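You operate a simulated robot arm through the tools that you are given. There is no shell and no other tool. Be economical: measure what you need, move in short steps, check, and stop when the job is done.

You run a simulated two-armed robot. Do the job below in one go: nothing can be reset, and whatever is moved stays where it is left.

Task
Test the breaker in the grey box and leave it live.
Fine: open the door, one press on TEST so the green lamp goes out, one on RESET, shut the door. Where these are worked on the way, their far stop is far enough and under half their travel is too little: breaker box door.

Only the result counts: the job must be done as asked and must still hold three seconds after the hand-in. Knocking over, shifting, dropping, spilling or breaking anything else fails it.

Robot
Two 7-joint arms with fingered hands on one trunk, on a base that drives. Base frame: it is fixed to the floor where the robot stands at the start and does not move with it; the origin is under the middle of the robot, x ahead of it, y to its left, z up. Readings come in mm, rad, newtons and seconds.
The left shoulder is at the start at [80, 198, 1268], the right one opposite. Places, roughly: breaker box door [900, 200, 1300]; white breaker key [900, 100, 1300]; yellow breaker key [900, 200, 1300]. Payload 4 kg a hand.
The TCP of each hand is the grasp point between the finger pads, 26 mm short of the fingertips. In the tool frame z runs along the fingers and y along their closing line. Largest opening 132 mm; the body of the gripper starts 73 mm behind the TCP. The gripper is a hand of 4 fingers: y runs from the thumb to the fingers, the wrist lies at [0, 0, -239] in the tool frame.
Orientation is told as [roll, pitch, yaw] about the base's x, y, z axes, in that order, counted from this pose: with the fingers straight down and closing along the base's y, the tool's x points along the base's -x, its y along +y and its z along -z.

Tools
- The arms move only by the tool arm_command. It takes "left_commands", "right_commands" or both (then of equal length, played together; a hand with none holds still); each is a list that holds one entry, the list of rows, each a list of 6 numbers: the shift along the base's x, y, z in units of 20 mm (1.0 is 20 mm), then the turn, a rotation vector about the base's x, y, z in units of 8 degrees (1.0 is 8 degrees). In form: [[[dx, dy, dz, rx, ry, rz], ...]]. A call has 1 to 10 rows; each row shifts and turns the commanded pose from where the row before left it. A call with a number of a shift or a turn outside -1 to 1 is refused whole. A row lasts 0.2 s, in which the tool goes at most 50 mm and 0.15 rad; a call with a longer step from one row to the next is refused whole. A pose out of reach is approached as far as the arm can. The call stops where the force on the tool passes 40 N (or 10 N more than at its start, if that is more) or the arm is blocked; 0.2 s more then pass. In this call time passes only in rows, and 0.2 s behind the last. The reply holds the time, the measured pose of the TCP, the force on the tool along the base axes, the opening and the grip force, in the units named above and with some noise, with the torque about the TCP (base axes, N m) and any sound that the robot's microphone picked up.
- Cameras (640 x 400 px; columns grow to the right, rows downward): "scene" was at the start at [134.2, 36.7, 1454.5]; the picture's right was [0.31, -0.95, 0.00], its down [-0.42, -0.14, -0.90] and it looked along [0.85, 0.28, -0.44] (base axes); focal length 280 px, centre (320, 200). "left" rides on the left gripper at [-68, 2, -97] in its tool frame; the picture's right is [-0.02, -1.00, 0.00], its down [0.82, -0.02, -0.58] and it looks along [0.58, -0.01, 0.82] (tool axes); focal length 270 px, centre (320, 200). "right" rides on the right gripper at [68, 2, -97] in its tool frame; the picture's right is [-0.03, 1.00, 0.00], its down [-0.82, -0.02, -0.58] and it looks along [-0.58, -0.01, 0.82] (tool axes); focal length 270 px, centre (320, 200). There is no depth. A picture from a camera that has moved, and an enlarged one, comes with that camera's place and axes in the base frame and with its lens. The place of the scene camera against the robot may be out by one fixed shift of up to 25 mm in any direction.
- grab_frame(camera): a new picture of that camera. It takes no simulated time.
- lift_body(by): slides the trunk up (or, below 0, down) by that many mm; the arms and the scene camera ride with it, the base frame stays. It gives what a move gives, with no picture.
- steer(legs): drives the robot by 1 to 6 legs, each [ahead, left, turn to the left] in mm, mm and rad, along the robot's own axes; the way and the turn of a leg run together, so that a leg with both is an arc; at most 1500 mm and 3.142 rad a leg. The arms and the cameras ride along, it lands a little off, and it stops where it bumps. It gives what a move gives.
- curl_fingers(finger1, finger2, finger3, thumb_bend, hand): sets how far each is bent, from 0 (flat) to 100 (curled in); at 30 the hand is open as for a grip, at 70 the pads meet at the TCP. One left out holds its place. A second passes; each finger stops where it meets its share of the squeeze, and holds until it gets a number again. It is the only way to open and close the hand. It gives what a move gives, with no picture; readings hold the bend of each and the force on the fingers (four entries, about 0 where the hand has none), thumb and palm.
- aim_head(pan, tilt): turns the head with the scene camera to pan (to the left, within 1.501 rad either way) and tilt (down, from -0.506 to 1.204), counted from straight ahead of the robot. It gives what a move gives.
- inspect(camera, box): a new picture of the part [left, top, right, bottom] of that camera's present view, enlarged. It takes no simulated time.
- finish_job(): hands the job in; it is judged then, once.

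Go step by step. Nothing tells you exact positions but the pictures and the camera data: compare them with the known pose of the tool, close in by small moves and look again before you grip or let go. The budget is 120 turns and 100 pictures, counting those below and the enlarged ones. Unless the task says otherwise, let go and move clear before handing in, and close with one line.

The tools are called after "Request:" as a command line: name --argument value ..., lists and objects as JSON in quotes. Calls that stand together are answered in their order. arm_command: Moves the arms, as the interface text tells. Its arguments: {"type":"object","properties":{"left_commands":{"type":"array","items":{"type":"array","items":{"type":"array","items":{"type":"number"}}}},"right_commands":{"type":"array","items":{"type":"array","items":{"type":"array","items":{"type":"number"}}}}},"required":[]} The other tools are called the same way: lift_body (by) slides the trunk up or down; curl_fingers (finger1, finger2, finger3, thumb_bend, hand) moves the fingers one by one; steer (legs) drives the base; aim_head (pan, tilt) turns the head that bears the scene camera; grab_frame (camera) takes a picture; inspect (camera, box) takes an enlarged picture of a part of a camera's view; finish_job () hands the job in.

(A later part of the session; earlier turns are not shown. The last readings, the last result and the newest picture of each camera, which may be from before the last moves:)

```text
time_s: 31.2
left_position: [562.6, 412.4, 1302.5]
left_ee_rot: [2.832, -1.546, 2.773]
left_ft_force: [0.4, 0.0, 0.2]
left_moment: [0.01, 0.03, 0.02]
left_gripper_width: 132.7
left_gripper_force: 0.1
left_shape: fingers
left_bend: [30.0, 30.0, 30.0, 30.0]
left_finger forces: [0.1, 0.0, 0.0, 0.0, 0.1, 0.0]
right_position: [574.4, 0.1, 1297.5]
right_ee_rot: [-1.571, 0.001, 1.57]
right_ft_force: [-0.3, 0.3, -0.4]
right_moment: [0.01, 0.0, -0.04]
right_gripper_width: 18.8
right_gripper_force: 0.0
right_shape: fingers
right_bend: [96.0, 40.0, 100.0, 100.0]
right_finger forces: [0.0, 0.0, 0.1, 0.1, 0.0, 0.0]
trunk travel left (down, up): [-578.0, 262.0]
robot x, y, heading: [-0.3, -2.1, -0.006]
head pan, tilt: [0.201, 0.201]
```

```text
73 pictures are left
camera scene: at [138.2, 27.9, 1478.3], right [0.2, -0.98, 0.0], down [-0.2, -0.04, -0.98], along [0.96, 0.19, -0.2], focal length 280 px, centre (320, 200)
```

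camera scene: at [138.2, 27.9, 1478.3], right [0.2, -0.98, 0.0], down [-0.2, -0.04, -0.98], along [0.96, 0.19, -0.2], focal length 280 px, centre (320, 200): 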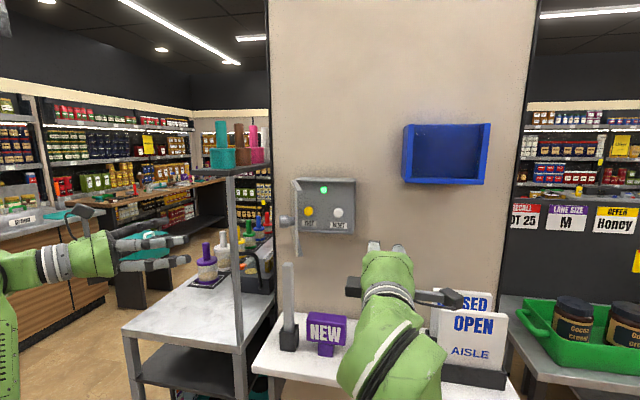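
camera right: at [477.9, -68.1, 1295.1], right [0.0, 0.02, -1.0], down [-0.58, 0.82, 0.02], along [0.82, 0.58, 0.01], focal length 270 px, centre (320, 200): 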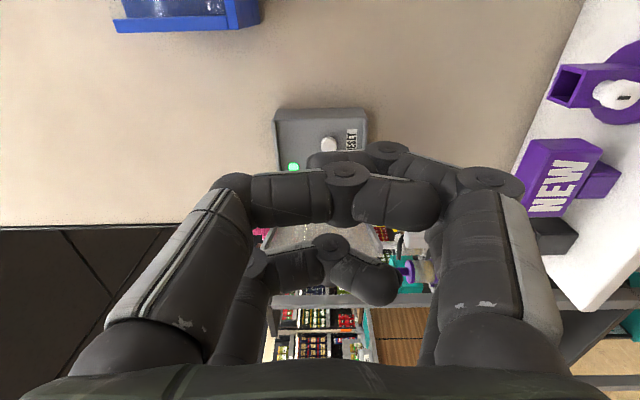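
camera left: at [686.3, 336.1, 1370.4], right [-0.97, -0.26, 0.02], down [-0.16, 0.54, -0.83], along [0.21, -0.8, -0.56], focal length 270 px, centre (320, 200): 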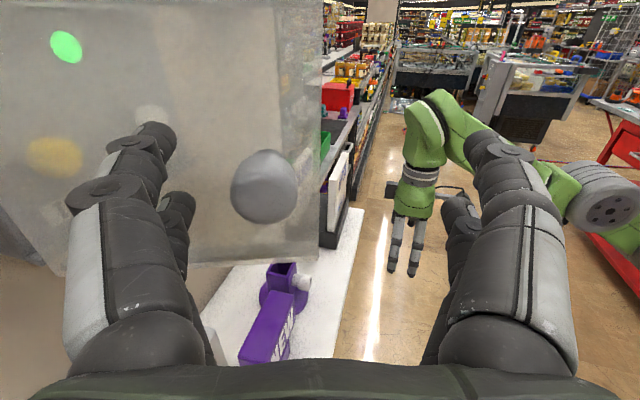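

Finger 2 should now be the extended one, hidden behind finger 1. I'll move the right hand toward the box, at the height for pressing, and check.

Request:
arm_command --right_commands '[[[0.9, 0.62, 0.28, 0, 0, 0], [0.9, 0.62, 0.28, 0, 0, 0], [0.9, 0.62, 0.28, 0, 0, 0], [0.9, 0.62, 0.28, 0, 0, 0], [0.9, 0.62, 0.28, 0, 0, 0], [0.9, 0.62, 0.28, 0, 0, 0], [0.9, 0.62, 0.28, 0, 0, 0], [0.9, 0.62, 0.28, 0, 0, 0]]]'

Request:
grab_frame --camera "right"

Request:
inspect --camera "scene" --box '[232, 140, 440, 270]'

```text
time_s: 33.0
left_position: [564.3, 413.5, 1301.8]
left_ee_rot: [2.841, -1.549, 2.765]
left_ft_force: [0.8, 0.3, 0.8]
left_moment: [-0.01, 0.03, -0.01]
left_gripper_width: 132.4
left_gripper_force: 0.1
left_shape: fingers
left_bend: [30.0, 30.0, 30.0, 30.0]
left_finger forces: [0.0, 0.0, 0.0, 0.0, 0.0, 0.1]
right_position: [720.1, 99.5, 1339.9]
right_ee_rot: [-1.571, 0.0, 1.571]
right_ft_force: [-0.4, 0.4, -0.1]
right_moment: [-0.04, 0.0, 0.01]
right_gripper_width: 18.8
right_gripper_force: 0.0
right_shape: fingers
right_bend: [96.0, 40.0, 100.0, 100.0]
right_finger forces: [0.0, 0.0, 0.0, 0.0, 0.0, 0.1]
trunk travel left (down, up): [-578.0, 262.0]
robot x, y, heading: [2.7, 1.1, 0.001]
head pan, tilt: [0.201, 0.201]
```

```text
72 pictures are left
camera right: at [623.8, 30.8, 1337.1], right [0.0, 0.03, -1.0], down [-0.58, 0.82, 0.02], along [0.82, 0.58, 0.01], focal length 270 px, centre (320, 200)
```

right: 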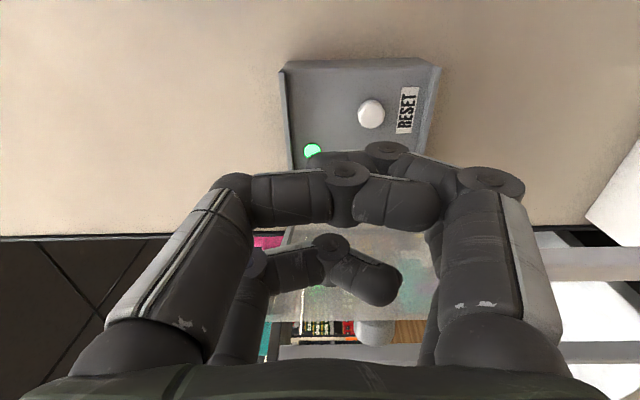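

```text
3.08 times, centred on (336, 205) of scene
camera zoom: at [139.2, 27.6, 1478.2], right [0.2, -0.98, 0.0], down [-0.2, -0.04, -0.98], along [0.96, 0.19, -0.2], focal length 862 px, centre (271, 185)
```

zoom: 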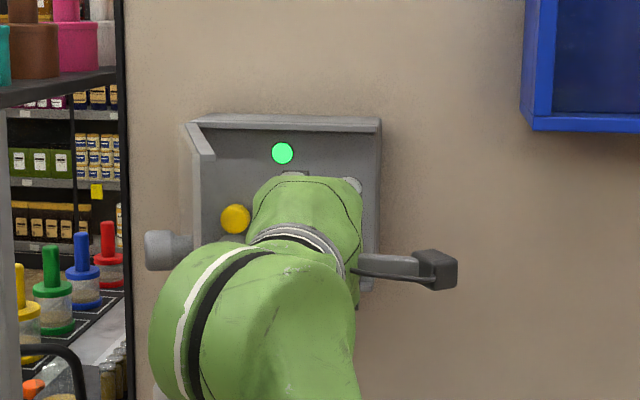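

RESET is at about [921, 127, 1282] and TEST about [921, 216, 1282]. Before pressing I'll sweep the right hand left against the inside of the door to open it wider.

Request:
arm_command --right_commands '[[[1, 0.3, 0, 0, 0, 0], [0.5, 1, 0, 0, 0, 0], [0, 1, 0, 0, 0, 0], [0, 1, 0, 0, 0, 0], [0, 1, 0, 0, 0, 0], [0, 1, 0, 0, 0, 0], [0, 0.6, 0, 0, 0, 0]]]'

Request:
grab_frame --camera "right"

Request:
inspect --camera "scene" --box '[232, 140, 440, 270]'

```text
time_s: 34.6
left_position: [565.0, 412.8, 1302.4]
left_ee_rot: [2.822, -1.545, 2.784]
left_ft_force: [0.1, 0.0, 0.4]
left_moment: [0.0, -0.01, 0.0]
left_gripper_width: 132.4
left_gripper_force: 0.0
left_shape: fingers
left_bend: [30.0, 30.0, 30.0, 30.0]
left_finger forces: [0.0, 0.1, 0.1, 0.0, 0.0, 0.0]
right_position: [749.4, 218.6, 1342.6]
right_ee_rot: [-1.571, 0.001, 1.571]
right_ft_force: [-0.5, -0.3, -0.3]
right_moment: [-0.01, 0.01, 0.01]
right_gripper_width: 18.7
right_gripper_force: 0.0
right_shape: fingers
right_bend: [96.0, 40.0, 100.0, 100.0]
right_finger forces: [0.1, 0.0, 0.0, 0.1, 0.0, 0.1]
trunk travel left (down, up): [-578.0, 262.0]
robot x, y, heading: [1.6, -1.2, -0.0]
head pan, tilt: [0.201, 0.201]
```

```text
70 pictures are left
camera right: at [653.3, 149.1, 1340.4], right [0.0, 0.03, -1.0], down [-0.58, 0.82, 0.02], along [0.82, 0.58, 0.01], focal length 270 px, centre (320, 200)
```

right: 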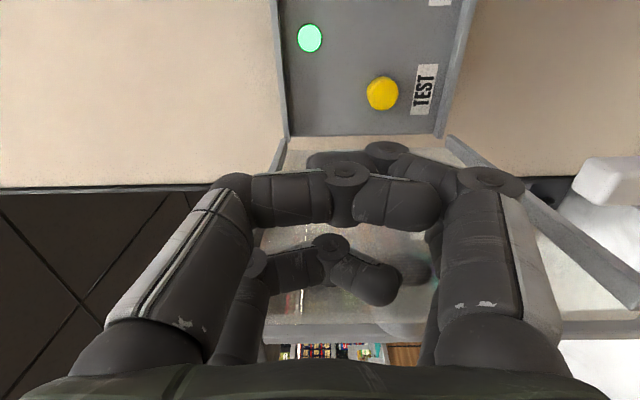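

```text
3.08 times, centred on (336, 205) of scene
camera zoom: at [138.5, 27.3, 1478.3], right [0.2, -0.98, 0.0], down [-0.2, -0.04, -0.98], along [0.96, 0.2, -0.2], focal length 862 px, centre (271, 185)
```

zoom: 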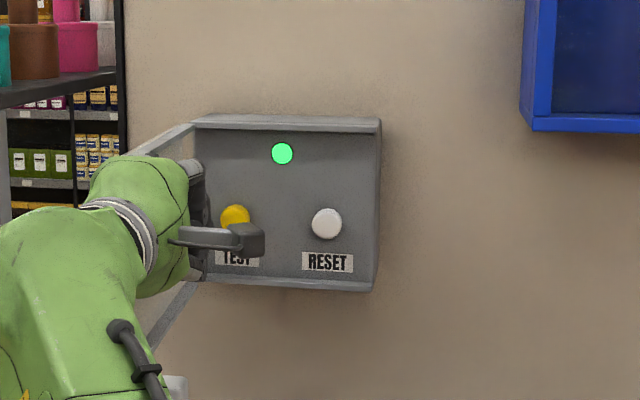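

The door swung to about 88° with little force, and TEST is confirmed at y 216, z 1282. I'll push a bit further for clearance.

Request:
arm_command --right_commands '[[[0, 1, 0, 0, 0, 0], [0, 1, 0, 0, 0, 0], [0, 0.8, 0, 0, 0, 0]]]'

Request:
arm_command --right_commands '[[[-0.5, -1, 0, 0, 0, 0], [-0.5, -1, 0, 0, 0, 0], [-0.5, -1, 0, 0, 0, 0], [-0.5, -1, 0, 0, 0, 0]]]'

Request:
curl_fingers --hand "right" --finger2 54

Request:
grab_frame --camera "right"

Request:
inspect --camera "scene" --box '[232, 140, 440, 270]'

```text
time_s: 35.4
left_position: [563.2, 412.7, 1303.3]
left_ee_rot: [2.805, -1.546, 2.801]
left_ft_force: [-0.3, 0.6, 0.5]
left_moment: [0.01, 0.0, 0.02]
left_gripper_width: 132.6
left_gripper_force: 0.0
left_shape: fingers
left_bend: [30.0, 30.0, 30.0, 30.0]
left_finger forces: [0.1, 0.0, 0.0, 0.1, 0.0, 0.0]
right_position: [737.1, 265.8, 1334.9]
right_ee_rot: [-1.572, 0.001, 1.571]
right_ft_force: [0.4, -0.4, -0.8]
right_moment: [-0.03, -0.05, 0.01]
right_gripper_width: 18.8
right_gripper_force: 0.0
right_shape: fingers
right_bend: [96.0, 40.0, 100.0, 100.0]
right_finger forces: [0.1, 0.1, 0.1, 0.1, 0.0, 0.1]
right hand out of reach, approached as far as the arm can: row 2, 3
trunk travel left (down, up): [-578.0, 262.0]
robot x, y, heading: [0.2, -1.8, -0.0]
head pan, tilt: [0.201, 0.201]
```

```text
time_s: 36.4
left_position: [563.9, 411.3, 1302.1]
left_ee_rot: [2.789, -1.546, 2.817]
left_ft_force: [-0.7, 0.3, 0.0]
left_moment: [-0.01, 0.01, -0.01]
left_gripper_width: 132.4
left_gripper_force: 0.1
left_shape: fingers
left_bend: [30.0, 30.0, 30.0, 30.0]
left_finger forces: [0.1, 0.0, 0.0, 0.0, 0.1, 0.0]
right_position: [695.5, 184.2, 1336.3]
right_ee_rot: [-1.571, -0.002, 1.571]
right_ft_force: [0.2, -0.5, -0.5]
right_moment: [0.04, -0.01, 0.02]
right_gripper_width: 18.5
right_gripper_force: 0.2
right_shape: fingers
right_bend: [96.0, 40.0, 100.0, 100.0]
right_finger forces: [0.0, 0.0, 0.0, 0.0, 0.1, 0.0]
trunk travel left (down, up): [-578.0, 262.0]
robot x, y, heading: [-0.0, 5.4, -0.0]
head pan, tilt: [0.201, 0.201]
```

```text
time_s: 37.4
left_position: [565.2, 412.4, 1302.4]
left_ee_rot: [2.818, -1.548, 2.785]
left_ft_force: [0.3, 0.2, 0.1]
left_moment: [0.0, 0.01, 0.0]
left_gripper_width: 132.8
left_gripper_force: 0.0
left_shape: fingers
left_bend: [30.0, 30.0, 30.0, 30.0]
left_finger forces: [0.0, 0.0, 0.1, 0.1, 0.0, 0.0]
right_position: [695.4, 186.0, 1337.3]
right_ee_rot: [-1.572, -0.001, 1.57]
right_ft_force: [-0.1, -0.3, 0.2]
right_moment: [0.0, -0.03, 0.01]
right_gripper_width: 18.8
right_gripper_force: 0.0
right_shape: fingers
right_bend: [96.0, 54.0, 100.0, 100.0]
right_finger forces: [0.0, 0.1, 0.0, 0.0, 0.0, 0.0]
trunk travel left (down, up): [-578.0, 262.0]
robot x, y, heading: [2.2, 3.1, 0.002]
head pan, tilt: [0.201, 0.201]
```

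```text
68 pictures are left
camera right: at [599.5, 116.5, 1334.0], right [0.0, 0.03, -1.0], down [-0.58, 0.82, 0.02], along [0.82, 0.58, 0.01], focal length 270 px, centre (320, 200)
```

right: 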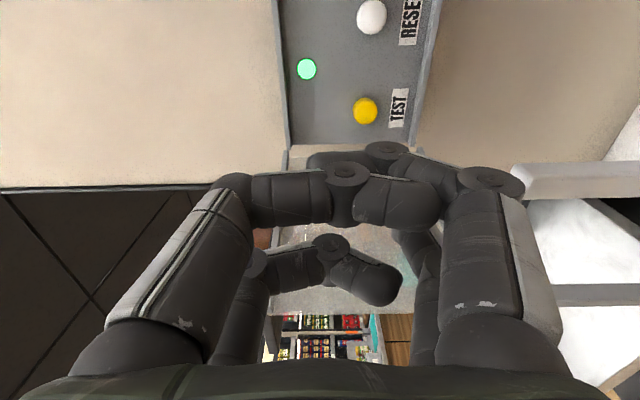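

```text
3.08 times, centred on (336, 205) of scene
camera zoom: at [138.7, 27.1, 1478.3], right [0.2, -0.98, 0.0], down [-0.2, -0.04, -0.98], along [0.96, 0.2, -0.2], focal length 862 px, centre (271, 185)
```

zoom: 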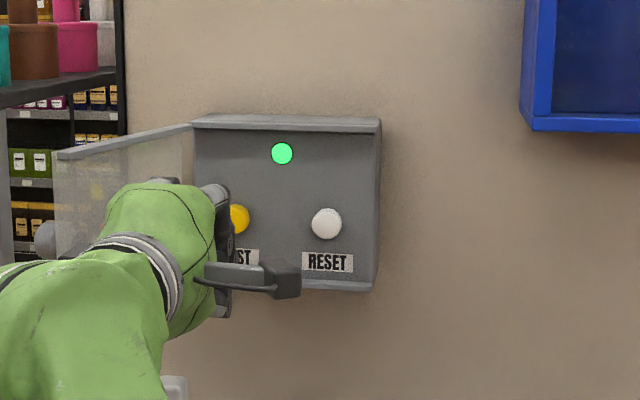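

The door is now past 95°. I'll bring finger 2's tip, estimated at TCP + [26, 21, −32], in front of TEST.

Request:
arm_command --right_commands '[[[1, 0.06, -0.15, 0, 0, 0], [1, 0.06, -0.15, 0, 0, 0], [1, 0.06, -0.15, 0, 0, 0], [1, 0.06, -0.15, 0, 0, 0], [1, 0.06, -0.15, 0, 0, 0], [1, 0.06, -0.15, 0, 0, 0], [1, 0.06, -0.15, 0, 0, 0], [0.6, 0, -0.1, 0, 0, 0]]]'

Request:
grab_frame --camera "right"

Request:
inspect --camera "scene" --box '[232, 140, 440, 270]'

```text
time_s: 39.2
left_position: [564.1, 413.0, 1300.8]
left_ee_rot: [2.826, -1.547, 2.781]
left_ft_force: [-0.2, 0.1, -0.9]
left_moment: [-0.02, 0.03, -0.02]
left_gripper_width: 132.6
left_gripper_force: 0.0
left_shape: fingers
left_bend: [30.0, 30.0, 30.0, 30.0]
left_finger forces: [0.0, 0.1, 0.0, 0.0, 0.0, 0.0]
right_position: [819.9, 186.6, 1307.0]
right_ee_rot: [-1.569, 0.0, 1.572]
right_ft_force: [0.6, 0.5, 0.6]
right_moment: [0.02, -0.03, -0.01]
right_gripper_width: 19.0
right_gripper_force: 0.1
right_shape: fingers
right_bend: [96.0, 54.0, 100.0, 100.0]
right_finger forces: [0.0, 0.0, 0.0, 0.1, 0.0, 0.0]
right hand out of reach, approached as far as the arm can: row 6, 7, 8
trunk travel left (down, up): [-578.0, 262.0]
robot x, y, heading: [-0.8, 3.4, -0.0]
head pan, tilt: [0.201, 0.201]
```

```text
66 pictures are left
camera right: at [723.6, 117.2, 1305.6], right [0.0, 0.03, -1.0], down [-0.58, 0.82, 0.02], along [0.82, 0.58, 0.01], focal length 270 px, centre (320, 200)
```

right: 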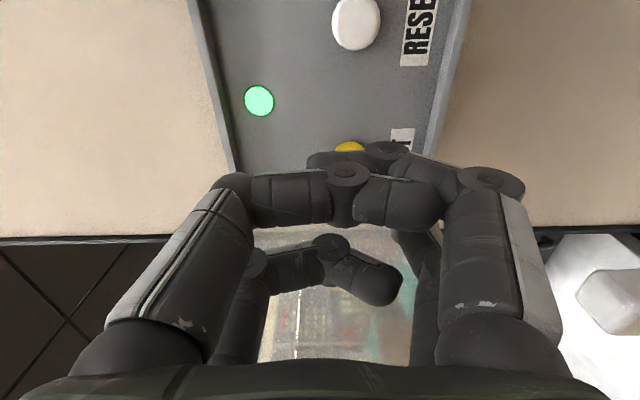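

```text
3.08 times, centred on (336, 205) of scene
camera zoom: at [139.6, 26.9, 1478.2], right [0.2, -0.98, 0.0], down [-0.2, -0.04, -0.98], along [0.96, 0.2, -0.2], focal length 862 px, centre (271, 185)
```

zoom: 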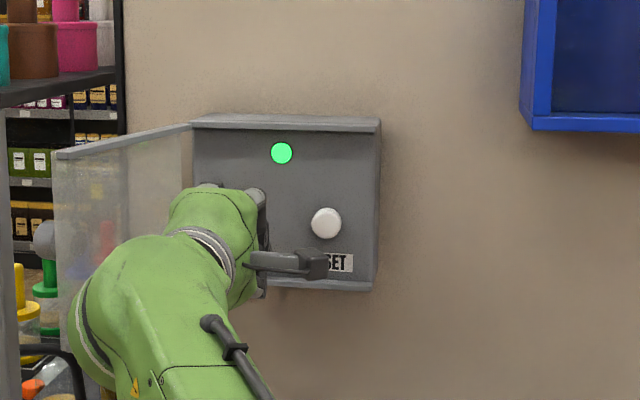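

The right arm runs out of reach at x ≈ 820. I'll withdraw both hands a little and drive the base 120 mm ahead.

Request:
arm_command --left_commands '[[[-0.9, 0, 0, 0, 0, 0], [-0.9, 0, 0, 0, 0, 0], [-0.9, 0, 0, 0, 0, 0], [-0.9, 0, 0, 0, 0, 0], [-0.9, 0, 0, 0, 0, 0], [-0.9, 0, 0, 0, 0, 0], [0, 0, 0, 0, 0, 0]]]' --right_commands '[[[-1, 0, 0, 0, 0, 0], [-1, 0, 0, 0, 0, 0], [-1, 0, 0, 0, 0, 0], [-1, 0, 0, 0, 0, 0], [-1, -0.5, 0, 0, 0, 0], [-1, -0.5, 0, 0, 0, 0], [-1, -0.5, 0, 0, 0, 0]]]'

Request:
steer --legs '[[120, 0, 0]]'

Request:
grab_frame --camera "scene"

```text
time_s: 40.8
left_position: [454.1, 412.7, 1303.0]
left_ee_rot: [2.791, -1.546, 2.814]
left_ft_force: [-0.3, -0.3, -0.7]
left_moment: [0.03, -0.02, -0.05]
left_gripper_width: 132.5
left_gripper_force: 0.0
left_shape: fingers
left_bend: [30.0, 30.0, 30.0, 30.0]
left_finger forces: [0.0, 0.0, 0.0, 0.0, 0.1, 0.1]
right_position: [678.5, 155.8, 1307.6]
right_ee_rot: [-1.572, 0.0, 1.571]
right_ft_force: [-0.2, 0.4, -0.3]
right_moment: [0.02, 0.01, 0.02]
right_gripper_width: 19.1
right_gripper_force: 0.1
right_shape: fingers
right_bend: [96.0, 54.0, 100.0, 100.0]
right_finger forces: [0.0, 0.0, 0.0, 0.1, 0.0, 0.1]
trunk travel left (down, up): [-578.0, 262.0]
robot x, y, heading: [0.4, -2.5, 0.003]
head pan, tilt: [0.201, 0.201]
```

```text
time_s: 42.0
left_position: [568.2, 413.3, 1303.7]
left_ee_rot: [2.776, -1.547, 2.833]
left_ft_force: [1.3, -0.4, -1.0]
left_moment: [-0.04, 0.0, 0.03]
left_gripper_width: 133.0
left_gripper_force: 0.0
left_shape: fingers
left_bend: [30.0, 30.0, 30.0, 30.0]
left_finger forces: [0.0, 0.1, 0.0, 0.0, 0.0, 0.0]
right_position: [794.3, 157.0, 1308.8]
right_ee_rot: [-1.574, 0.0, 1.573]
right_ft_force: [-0.5, 1.5, 0.0]
right_moment: [0.01, 0.02, 0.03]
right_gripper_width: 18.7
right_gripper_force: 0.1
right_shape: fingers
right_bend: [96.0, 54.0, 100.0, 100.0]
right_finger forces: [0.0, 0.1, 0.1, 0.0, 0.1, 0.1]
trunk travel left (down, up): [-578.0, 262.0]
robot x, y, heading: [119.1, 0.3, -0.002]
head pan, tilt: [0.201, 0.201]
```

```text
64 pictures are left
camera scene: at [253.5, 27.2, 1478.6], right [0.2, -0.98, 0.0], down [-0.19, -0.04, -0.98], along [0.96, 0.2, -0.2], focal length 280 px, centre (320, 200)
```

scene: 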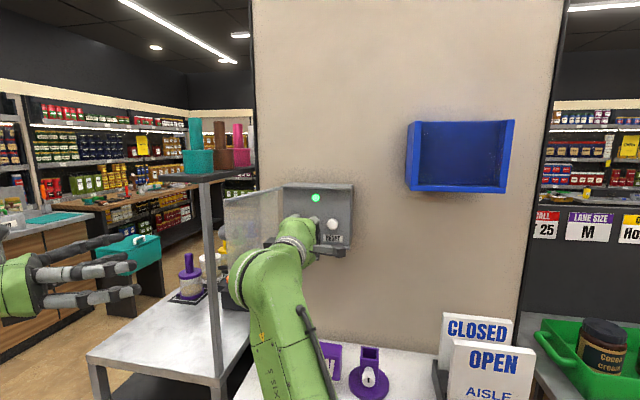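

The base moved 119 mm cleanly. Next I'll line up with TEST: TCP y 195, z 1314, tip short of the key.

Request:
arm_command --right_commands '[[[0.5, 0.63, 0.1, 0, 0, 0], [0.5, 0.63, 0.1, 0, 0, 0], [0.8, 0.64, 0.07, 0, 0, 0], [1, 0, 0, 0, 0, 0], [0.5, 0, 0, 0, 0, 0]]]'

Request:
grab_frame --camera "right"

Request:
inspect --camera "scene" --box '[220, 160, 380, 260]'

```text
time_s: 43.2
left_position: [570.5, 414.3, 1303.9]
left_ee_rot: [2.799, -1.547, 2.811]
left_ft_force: [-0.5, -0.4, 0.4]
left_moment: [-0.01, 0.02, 0.0]
left_gripper_width: 132.6
left_gripper_force: 0.0
left_shape: fingers
left_bend: [30.0, 30.0, 30.0, 30.0]
left_finger forces: [0.0, 0.0, 0.0, 0.1, 0.1, 0.0]
right_position: [862.4, 195.4, 1312.0]
right_ee_rot: [-1.57, 0.0, 1.572]
right_ft_force: [-0.2, 0.2, 0.1]
right_moment: [-0.01, 0.0, -0.03]
right_gripper_width: 19.0
right_gripper_force: 0.1
right_shape: fingers
right_bend: [96.0, 54.0, 100.0, 100.0]
right_finger forces: [0.0, 0.1, 0.0, 0.1, 0.0, 0.1]
trunk travel left (down, up): [-578.0, 262.0]
robot x, y, heading: [118.4, 1.0, 0.006]
head pan, tilt: [0.201, 0.201]
```

```text
63 pictures are left
camera right: at [765.7, 126.0, 1310.6], right [0.0, 0.03, -1.0], down [-0.58, 0.81, 0.02], along [0.81, 0.58, 0.02], focal length 270 px, centre (320, 200)
```

right: 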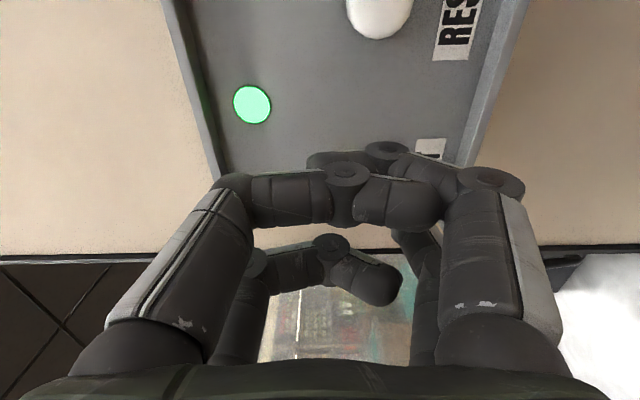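

```text
4.00 times, centred on (300, 210) of scene
camera zoom: at [255.7, 27.3, 1478.3], right [0.2, -0.98, 0.0], down [-0.2, -0.04, -0.98], along [0.96, 0.2, -0.2], focal length 1121 px, centre (400, 160)
```

zoom: 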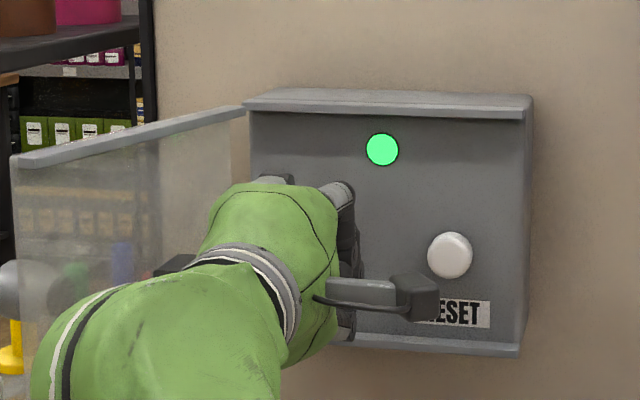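

Aligned as far as I can tell. I'll press forward slowly, watching the force and any sound.

Request:
arm_command --right_commands '[[[0.5, 0, 0.05, 0, 0, 0], [0.5, 0, 0, 0, 0, 0], [0.3, 0, 0, 0, 0, 0], [0.2, 0, 0, 0, 0, 0]]]'

Request:
inspect --camera "scene" --box '[220, 160, 380, 260]'

```text
time_s: 44.2
left_position: [560.7, 413.0, 1306.1]
left_ee_rot: [2.705, -1.54, 2.904]
left_ft_force: [-0.4, -0.3, 0.6]
left_moment: [-0.02, 0.01, 0.02]
left_gripper_width: 132.6
left_gripper_force: 0.0
left_shape: fingers
left_bend: [30.0, 30.0, 30.0, 30.0]
left_finger forces: [0.0, 0.1, 0.0, 0.0, 0.1, 0.0]
right_position: [883.7, 194.9, 1318.4]
right_ee_rot: [-1.579, -0.003, 1.577]
right_ft_force: [-26.8, -2.7, -2.4]
right_moment: [-0.15, 1.17, 0.44]
right_gripper_width: 18.8
right_gripper_force: 13.0
right_shape: fingers
right_bend: [96.0, 57.0, 100.0, 100.0]
right_finger forces: [0.0, 26.5, 0.0, 0.0, 0.1, 0.1]
trunk travel left (down, up): [-578.0, 262.0]
robot x, y, heading: [115.5, -0.1, 0.003]
head pan, tilt: [0.201, 0.201]
heard: click
```

```text
4.00 times, centred on (300, 210) of scene
camera zoom: at [246.3, 26.4, 1479.1], right [0.2, -0.98, 0.0], down [-0.19, -0.04, -0.98], along [0.96, 0.2, -0.19], focal length 1121 px, centre (400, 160)
```

zoom: 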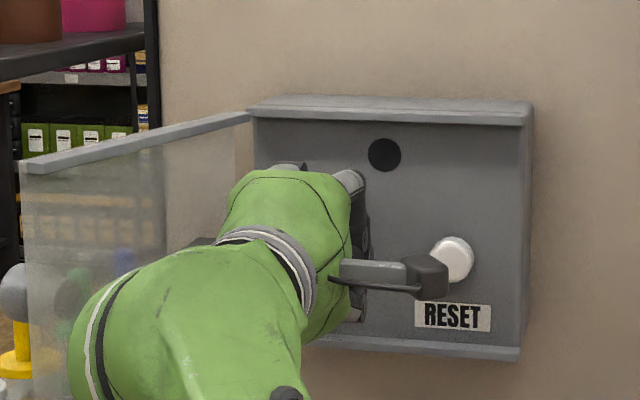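

A click, and the lamp went out. I'll back off 50 mm, shift 89 mm right to RESET and check.

Request:
arm_command --right_commands '[[[-1, 0, 0, 0, 0, 0], [-1, 0, 0, 0, 0, 0], [-0.7, 0, -0.1, 0, 0, 0], [0, -1, -0.1, 0, 0, 0], [0, -1, 0, 0, 0, 0], [0, -1, 0, 0, 0, 0], [0, -1, 0, 0, 0, 0], [0, -0.45, 0, 0, 0, 0], [0.8, 0, 0, 0, 0, 0]]]'

Request:
grab_frame --camera "right"

Request:
inspect --camera "scene" --box '[220, 160, 380, 260]'

```text
time_s: 46.2
left_position: [571.4, 414.2, 1303.5]
left_ee_rot: [2.822, -1.547, 2.785]
left_ft_force: [0.2, -1.1, 0.4]
left_moment: [0.0, 0.02, 0.01]
left_gripper_width: 132.7
left_gripper_force: 0.1
left_shape: fingers
left_bend: [30.0, 30.0, 30.0, 30.0]
left_finger forces: [0.0, 0.0, 0.0, 0.0, 0.0, 0.1]
right_position: [856.0, 105.9, 1308.0]
right_ee_rot: [-1.57, -0.002, 1.571]
right_ft_force: [-0.5, -1.0, -0.5]
right_moment: [0.03, -0.03, 0.03]
right_gripper_width: 18.8
right_gripper_force: 0.1
right_shape: fingers
right_bend: [96.0, 54.0, 100.0, 100.0]
right_finger forces: [0.1, 0.1, 0.1, 0.0, 0.0, 0.0]
trunk travel left (down, up): [-578.0, 262.0]
robot x, y, heading: [114.3, 2.5, 0.002]
head pan, tilt: [0.201, 0.201]
```

```text
60 pictures are left
camera right: at [759.0, 36.0, 1305.7], right [0.0, 0.03, -1.0], down [-0.58, 0.81, 0.02], along [0.81, 0.58, 0.01], focal length 270 px, centre (320, 200)
```

right: 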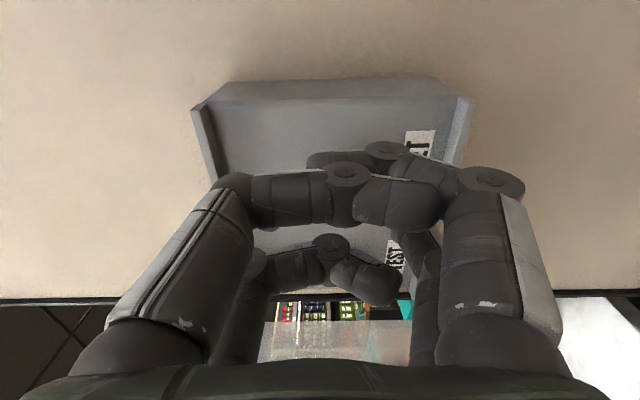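

```text
4.00 times, centred on (300, 210) of scene
camera zoom: at [256.6, 27.7, 1478.2], right [0.2, -0.98, 0.0], down [-0.2, -0.04, -0.98], along [0.96, 0.2, -0.2], focal length 1121 px, centre (400, 160)
```

zoom: 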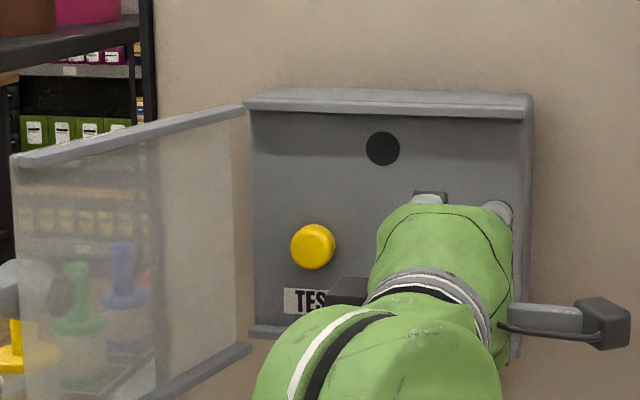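

The lamp is out and TEST popped back. RESET is lined up, so I'll nudge up and left slightly and press in the same way.

Request:
arm_command --right_commands '[[[0.4, 0.2, 0.3, 0, 0, 0], [0.5, 0, 0, 0, 0, 0], [0.5, 0, 0, 0, 0, 0], [0.3, 0, 0, 0, 0, 0], [0.1, 0, 0, 0, 0, 0]]]'

Request:
inspect --camera "scene" --box '[220, 160, 380, 260]'

```text
time_s: 47.5
left_position: [562.4, 413.2, 1306.5]
left_ee_rot: [2.722, -1.543, 2.888]
left_ft_force: [-0.7, -0.3, 0.7]
left_moment: [0.01, -0.02, 0.01]
left_gripper_width: 132.5
left_gripper_force: 0.1
left_shape: fingers
left_bend: [30.0, 30.0, 30.0, 30.0]
left_finger forces: [0.0, 0.0, 0.1, 0.0, 0.1, 0.0]
right_position: [882.2, 110.3, 1320.1]
right_ee_rot: [-1.577, -0.001, 1.574]
right_ft_force: [-24.5, -1.0, -2.3]
right_moment: [-0.1, 1.07, 0.32]
right_gripper_width: 18.8
right_gripper_force: 12.1
right_shape: fingers
right_bend: [96.0, 56.0, 100.0, 100.0]
right_finger forces: [0.0, 24.0, 0.1, 0.1, 0.0, 0.1]
trunk travel left (down, up): [-578.0, 262.0]
robot x, y, heading: [122.5, -2.9, 0.004]
head pan, tilt: [0.201, 0.201]
heard: click
```

```text
4.00 times, centred on (300, 210) of scene
camera zoom: at [247.5, 26.7, 1479.0], right [0.2, -0.98, 0.0], down [-0.19, -0.04, -0.98], along [0.96, 0.2, -0.19], focal length 1121 px, centre (400, 160)
```

zoom: 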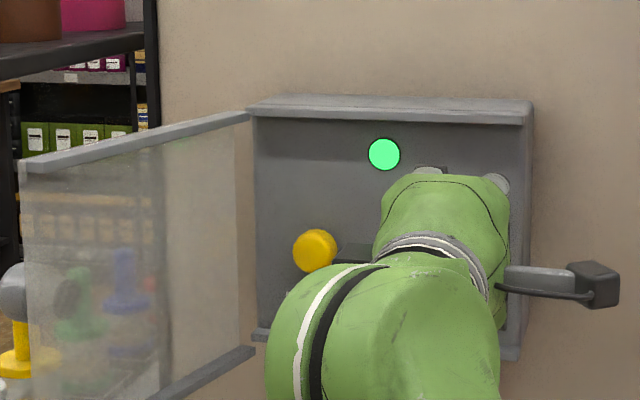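

A click, and the green lamp is lit again. I'll withdraw the right hand well clear, make a pointed fist with the left, and look at the door from its camera.

Request:
arm_command --right_commands '[[[-1, 0, 0, 0, 0, 0], [-1, 0, 0, 0, 0, 0], [-1, 0, 0, 0, 0, 0], [-1, 0, 0, 0, 0, 0], [-1, -0.5, 0, 0, 0, 0], [-1, -1, 0, 0, 0, 0], [-1, -1, 0, 0, 0, 0], [-1, -1, 0, 0, 0, 0], [-1, -1, 0, 0, 0, 0], [-1, -1, 0, 0, 0, 0]]]'

Request:
curl_fingers --hand "left" --finger1 70 --finger2 70 --finger3 70 --thumb_bend 70

Request:
grab_frame --camera "left"

Request:
grab_frame --camera "scene"

```text
time_s: 49.6
left_position: [569.5, 413.0, 1303.7]
left_ee_rot: [2.769, -1.546, 2.838]
left_ft_force: [0.2, 0.3, 0.4]
left_moment: [-0.02, 0.01, 0.03]
left_gripper_width: 132.7
left_gripper_force: 0.1
left_shape: fingers
left_bend: [30.0, 30.0, 30.0, 30.0]
left_finger forces: [0.0, 0.0, 0.0, 0.0, 0.0, 0.0]
right_position: [689.4, -2.7, 1317.2]
right_ee_rot: [-1.571, -0.001, 1.574]
right_ft_force: [0.1, -0.3, 0.5]
right_moment: [-0.01, 0.0, -0.01]
right_gripper_width: 18.8
right_gripper_force: 0.2
right_shape: fingers
right_bend: [97.0, 54.0, 100.0, 100.0]
right_finger forces: [0.0, 0.1, 0.0, 0.0, 0.1, 0.0]
trunk travel left (down, up): [-578.0, 262.0]
robot x, y, heading: [117.5, 4.8, 0.004]
head pan, tilt: [0.201, 0.201]
```

```text
time_s: 50.6
left_position: [569.9, 413.8, 1302.7]
left_ee_rot: [2.799, -1.546, 2.807]
left_ft_force: [0.4, 0.1, 0.4]
left_moment: [0.01, -0.03, -0.02]
left_gripper_width: 1.5
left_gripper_force: 0.1
left_shape: fingers
left_bend: [70.0, 70.0, 70.0, 70.0]
left_finger forces: [0.0, 0.0, 0.1, 0.1, 0.0, 0.0]
right_position: [690.2, -0.2, 1316.8]
right_ee_rot: [-1.571, 0.0, 1.572]
right_ft_force: [0.1, -0.1, 0.0]
right_moment: [0.01, 0.0, 0.03]
right_gripper_width: 19.1
right_gripper_force: 0.0
right_shape: fingers
right_bend: [97.0, 54.0, 100.0, 100.0]
right_finger forces: [0.0, 0.1, 0.1, 0.0, 0.1, 0.0]
trunk travel left (down, up): [-578.0, 262.0]
robot x, y, heading: [119.0, -1.7, 0.004]
head pan, tilt: [0.201, 0.201]
```

```text
57 pictures are left
camera left: at [493.9, 475.9, 1368.8], right [-0.63, -0.78, 0.02], down [-0.45, 0.34, -0.83], along [0.64, -0.53, -0.56], focal length 270 px, centre (320, 200)
```

left: 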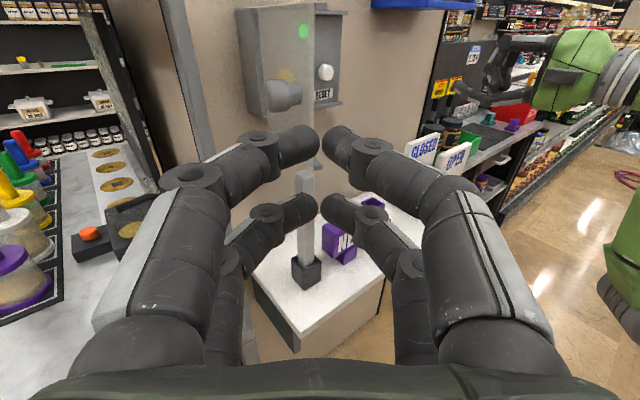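

```text
56 pictures are left
camera scene: at [255.7, 27.3, 1478.3], right [0.2, -0.98, 0.0], down [-0.2, -0.04, -0.98], along [0.96, 0.2, -0.2], focal length 280 px, centre (320, 200)
```

scene: 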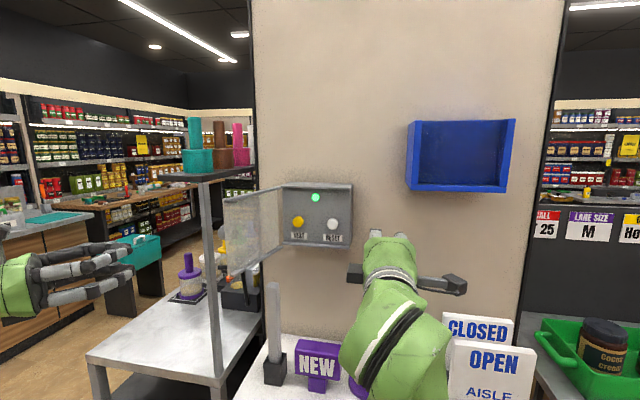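

The post of the left rack is near [810, 395] and the door stands at about 100°, knob near [745, 323]. I'll bring the left fist to the outer side of the door, short of the knob, and move the right hand further right.

Request:
arm_command --left_commands '[[[1, -0.1, 0, 0, 0, -0.3], [1, -0.1, 0, 0, 0, -0.3], [1, -0.2, 0, 0, 0, -0.3], [1, -0.2, 0, 0, 0, -0.3], [1, -0.2, 0, 0, 0, -0.3], [0.8, -0.2, 0, 0, 0, -0.3], [0.7, -0.2, 0, 0, 0, -0.2]]]' --right_commands '[[[-0.5, -1, 0, 0, 0, 0], [-0.5, -1, 0, 0, 0, 0], [-0.5, -1, 0, 0, 0, 0], [-0.5, -1, 0, 0, 0, 0], [-0.5, -1, 0, 0, 0, 0], [-0.5, -1, 0, 0, 0, 0], [0, 0, 0, 0, 0, 0]]]'

Request:
grab_frame --camera "left"

Request:
grab_frame --camera "scene"

```text
time_s: 52.2
left_position: [698.8, 390.4, 1303.3]
left_ee_rot: [2.832, -1.548, 2.495]
left_ft_force: [0.7, 0.7, -0.9]
left_moment: [-0.02, -0.03, -0.03]
left_gripper_width: 1.5
left_gripper_force: 0.0
left_shape: fingers
left_bend: [70.0, 70.0, 70.0, 70.0]
left_finger forces: [0.1, 0.0, 0.0, 0.1, 0.1, 0.0]
right_position: [630.3, -120.0, 1314.1]
right_ee_rot: [-1.572, 0.0, 1.574]
right_ft_force: [-0.4, 0.3, 0.5]
right_moment: [-0.02, -0.01, 0.0]
right_gripper_width: 18.9
right_gripper_force: 0.1
right_shape: fingers
right_bend: [97.0, 54.0, 100.0, 100.0]
right_finger forces: [0.1, 0.0, 0.0, 0.0, 0.1, 0.0]
trunk travel left (down, up): [-578.0, 262.0]
robot x, y, heading: [120.2, 3.3, 0.001]
head pan, tilt: [0.201, 0.201]
```

```text
55 pictures are left
camera left: at [643.7, 471.0, 1369.6], right [-0.82, -0.58, 0.02], down [-0.34, 0.45, -0.83], along [0.47, -0.68, -0.56], focal length 270 px, centre (320, 200)
```

left: 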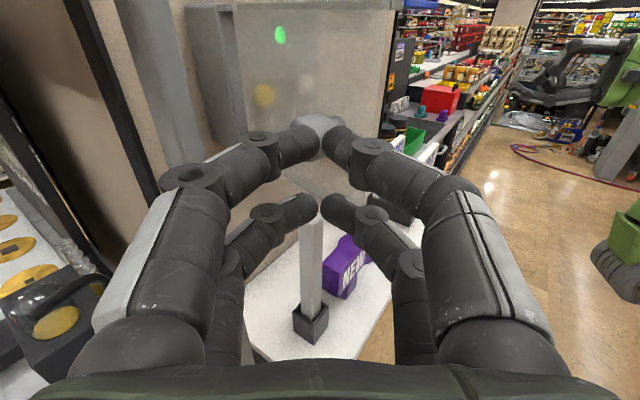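

```text
54 pictures are left
camera scene: at [256.5, 27.6, 1478.2], right [0.2, -0.98, 0.0], down [-0.2, -0.04, -0.98], along [0.96, 0.2, -0.2], focal length 280 px, centre (320, 200)
```

scene: 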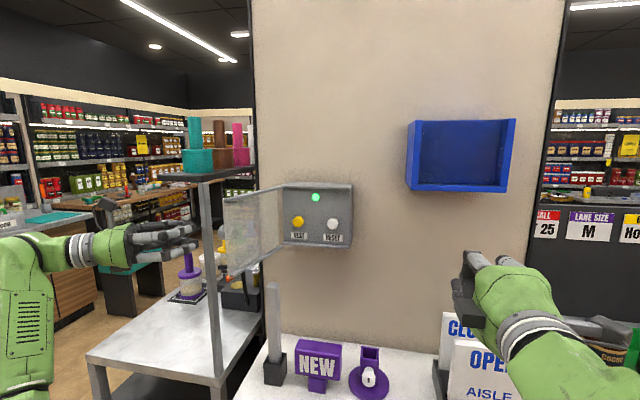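

The fist is lined up on the knob and the rack post is about 60 mm clear. I'll push the knob side of the door toward −y, then follow its arc.

Request:
arm_command --left_commands '[[[0.4, -0.9, 0, 0, 0, 0], [0.4, -0.9, 0, 0, 0, 0], [0.35, -0.9, 0, 0, 0, 0], [0, -0.9, 0, 0, 0, 0], [0, -0.9, 0, 0, 0, 0]]]'

Request:
grab_frame --camera "left"

Request:
grab_frame --camera "scene"

```text
time_s: 53.5
left_position: [720.9, 301.6, 1303.9]
left_ee_rot: [2.793, -1.545, 2.537]
left_ft_force: [-14.2, 2.5, -12.2]
left_moment: [0.27, 0.29, -0.05]
left_gripper_width: 0.0
left_gripper_force: 14.3
left_shape: fingers
left_bend: [71.0, 76.0, 65.0, 70.0]
left_finger forces: [4.6, 24.0, 0.0, 0.0, 0.1, 0.0]
right_position: [625.5, -118.1, 1316.6]
right_ee_rot: [-1.573, 0.0, 1.574]
right_ft_force: [-0.4, 0.1, 0.4]
right_moment: [0.01, 0.01, 0.04]
right_gripper_width: 18.7
right_gripper_force: 0.0
right_shape: fingers
right_bend: [97.0, 54.0, 100.0, 100.0]
right_finger forces: [0.0, 0.1, 0.0, 0.0, 0.0, 0.1]
trunk travel left (down, up): [-578.0, 262.0]
robot x, y, heading: [117.7, 1.7, -0.003]
head pan, tilt: [0.201, 0.201]
```

```text
53 pictures are left
camera left: at [664.2, 382.1, 1368.6], right [-0.82, -0.58, 0.02], down [-0.33, 0.45, -0.83], along [0.47, -0.68, -0.56], focal length 270 px, centre (320, 200)
```

left: 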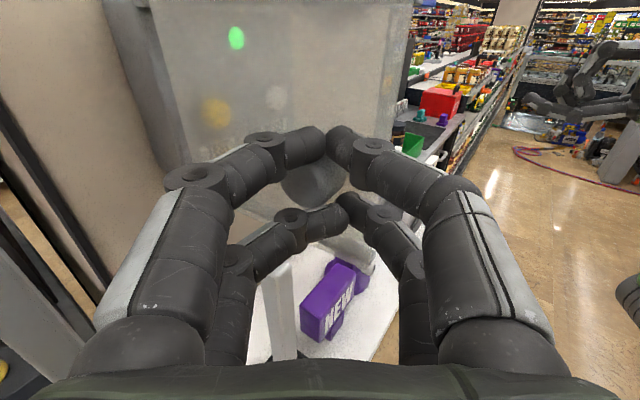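

```text
52 pictures are left
camera scene: at [252.6, 28.6, 1478.4], right [0.2, -0.98, 0.0], down [-0.19, -0.04, -0.98], along [0.96, 0.2, -0.2], focal length 280 px, centre (320, 200)
```

scene: 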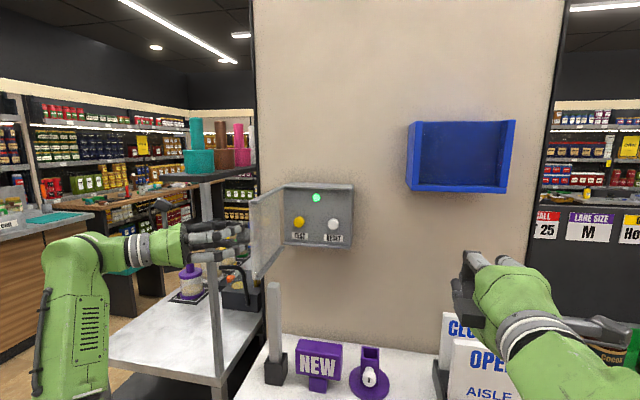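

The door is closing (about 82°) with the fist on the knob. I'll carry on along the arc.

Request:
arm_command --left_commands '[[[-0.2, -1, 0, 0, 0, 0.6], [-0.08, -1, 0, 0, 0, 0.6], [0, -1, 0, 0, 0, 0.6], [0.35, -0.97, 0, 0, 0, 0.7], [0.35, -0.97, 0, 0, 0, 0.7], [0.35, -0.97, 0, 0, 0, 0.7]]]'

Request:
grab_frame --camera "left"

Request:
grab_frame --camera "scene"

```text
time_s: 54.9
left_position: [735.5, 178.8, 1303.8]
left_ee_rot: [2.766, -1.544, 3.103]
left_ft_force: [-5.3, -2.9, 0.2]
left_moment: [0.01, 0.08, -0.1]
left_gripper_width: 2.0
left_gripper_force: 6.8
left_shape: fingers
left_bend: [70.0, 75.0, 66.0, 70.0]
left_finger forces: [3.8, 10.7, 0.1, 0.0, 0.1, 0.0]
right_position: [627.9, -122.1, 1315.2]
right_ee_rot: [-1.574, -0.002, 1.574]
right_ft_force: [-0.6, -1.4, 0.0]
right_moment: [-0.02, -0.03, 0.02]
right_gripper_width: 19.0
right_gripper_force: 0.1
right_shape: fingers
right_bend: [97.0, 54.0, 100.0, 100.0]
right_finger forces: [0.0, 0.0, 0.0, 0.0, 0.0, 0.0]
trunk travel left (down, up): [-578.0, 262.0]
robot x, y, heading: [117.7, 2.0, 0.002]
head pan, tilt: [0.201, 0.201]
```

```text
51 pictures are left
camera left: at [645.4, 219.4, 1368.7], right [-0.4, -0.92, 0.02], down [-0.52, 0.21, -0.83], along [0.76, -0.34, -0.56], focal length 270 px, centre (320, 200)
```

left: 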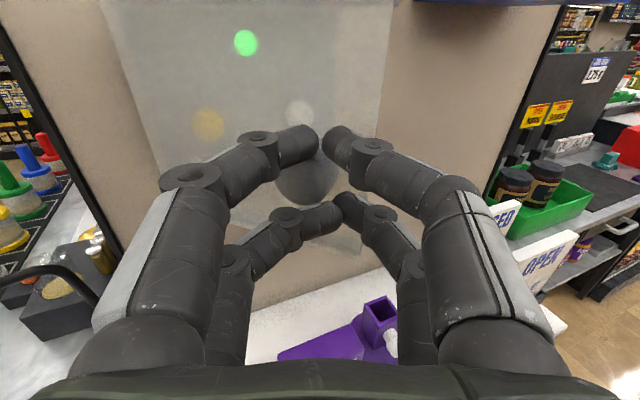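

```text
50 pictures are left
camera scene: at [253.8, 24.6, 1478.6], right [0.2, -0.98, 0.0], down [-0.19, -0.04, -0.98], along [0.96, 0.2, -0.2], focal length 280 px, centre (320, 200)
```

scene: 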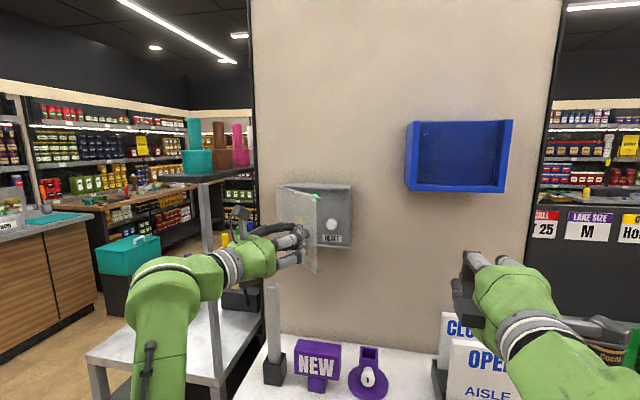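

The door is about 45° and following well. I'll push it on to shut.

Request:
arm_command --left_commands '[[[0.65, -0.72, 0, 0, 0, 0.5], [0.65, -0.72, 0, 0, 0, 0.5], [0.65, -0.72, 0, 0, 0, 0.5], [0.75, -0.35, 0, 0, 0, 0.4], [0.75, -0.35, 0, 0, 0, 0.4], [0.75, -0.3, 0, 0, 0, 0.4], [0.75, -0.2, 0, 0, 0, 0.2]]]'

Request:
grab_frame --camera "left"

Request:
inspect --camera "scene" --box '[220, 160, 380, 260]'

```text
time_s: 56.5
left_position: [838.2, 110.5, 1301.9]
left_ee_rot: [2.702, -1.546, -2.71]
left_ft_force: [-3.4, -12.2, -4.0]
left_moment: [-0.08, 0.11, -0.16]
left_gripper_width: 0.3
left_gripper_force: 8.9
left_shape: fingers
left_bend: [70.0, 80.0, 65.0, 70.0]
left_finger forces: [1.3, 17.8, 0.1, 0.0, 0.0, 0.0]
right_position: [629.9, -124.5, 1313.0]
right_ee_rot: [-1.572, -0.003, 1.573]
right_ft_force: [0.1, 1.2, 0.1]
right_moment: [-0.02, -0.05, -0.01]
right_gripper_width: 18.8
right_gripper_force: 0.1
right_shape: fingers
right_bend: [97.0, 54.0, 100.0, 100.0]
right_finger forces: [0.1, 0.1, 0.1, 0.0, 0.0, 0.0]
trunk travel left (down, up): [-578.0, 262.0]
robot x, y, heading: [120.4, 1.1, 0.002]
head pan, tilt: [0.201, 0.201]
```

```text
49 pictures are left
camera left: at [739.3, 111.4, 1368.8], right [-0.01, -1.0, 0.01], down [-0.56, -0.01, -0.83], along [0.83, -0.01, -0.56], focal length 270 px, centre (320, 200)
```

left: 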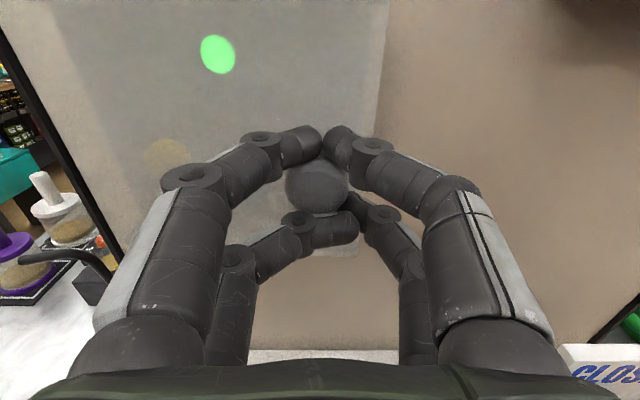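

```text
4.00 times, centred on (300, 210) of scene
camera zoom: at [256.6, 23.0, 1478.3], right [0.2, -0.98, 0.0], down [-0.2, -0.04, -0.98], along [0.96, 0.2, -0.2], focal length 1121 px, centre (400, 160)
```

zoom: 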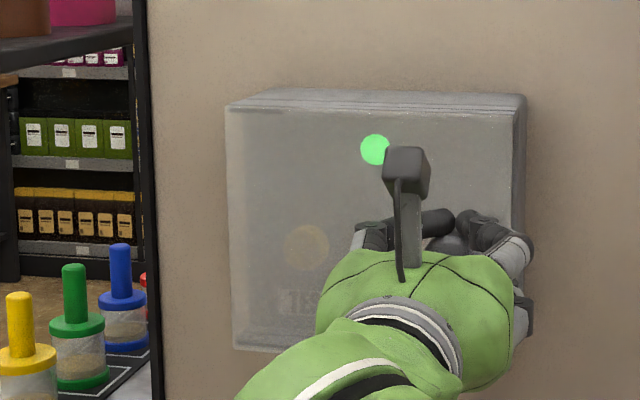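

It's almost shut. I'll press straight in until the force rises.

Request:
arm_command --left_commands '[[[0.4, 0, 0, 0, 0, 0], [0.4, 0, 0, 0, 0, 0], [0.4, 0, 0, 0, 0, 0], [0.3, 0, 0, 0, 0, 0]]]'

Request:
inspect --camera "scene" --box '[220, 160, 380, 260]'

```text
time_s: 57.3
left_position: [855.3, 112.7, 1303.9]
left_ee_rot: [2.586, -1.549, -2.593]
left_ft_force: [-27.5, -4.4, -8.5]
left_moment: [0.02, 0.6, -0.11]
left_gripper_width: 0.9
left_gripper_force: 15.8
left_shape: fingers
left_bend: [70.0, 90.0, 67.0, 70.0]
left_finger forces: [0.0, 20.8, 10.3, 0.0, 0.7, 0.0]
right_position: [622.2, -120.2, 1317.4]
right_ee_rot: [-1.577, -0.001, 1.574]
right_ft_force: [0.2, -0.2, 0.0]
right_moment: [0.03, 0.01, 0.03]
right_gripper_width: 18.7
right_gripper_force: 0.0
right_shape: fingers
right_bend: [97.0, 54.0, 100.0, 100.0]
right_finger forces: [0.1, 0.0, 0.0, 0.0, 0.0, 0.0]
trunk travel left (down, up): [-578.0, 262.0]
robot x, y, heading: [116.6, 1.3, 0.005]
head pan, tilt: [0.201, 0.201]
stopped in row 4 (left hand): the force on the tool passed its limit at 42 N (the readings are from after the stop); the commanded pose is now the measured one
```

```text
4.00 times, centred on (300, 210) of scene
camera zoom: at [247.7, 26.4, 1479.1], right [0.2, -0.98, 0.0], down [-0.19, -0.04, -0.98], along [0.96, 0.2, -0.19], focal length 1121 px, centre (400, 160)
```

zoom: 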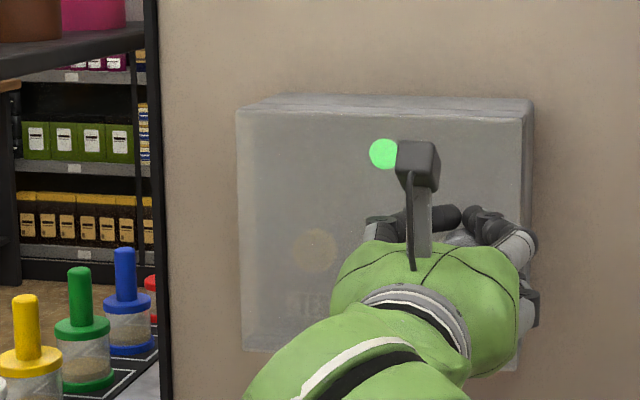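

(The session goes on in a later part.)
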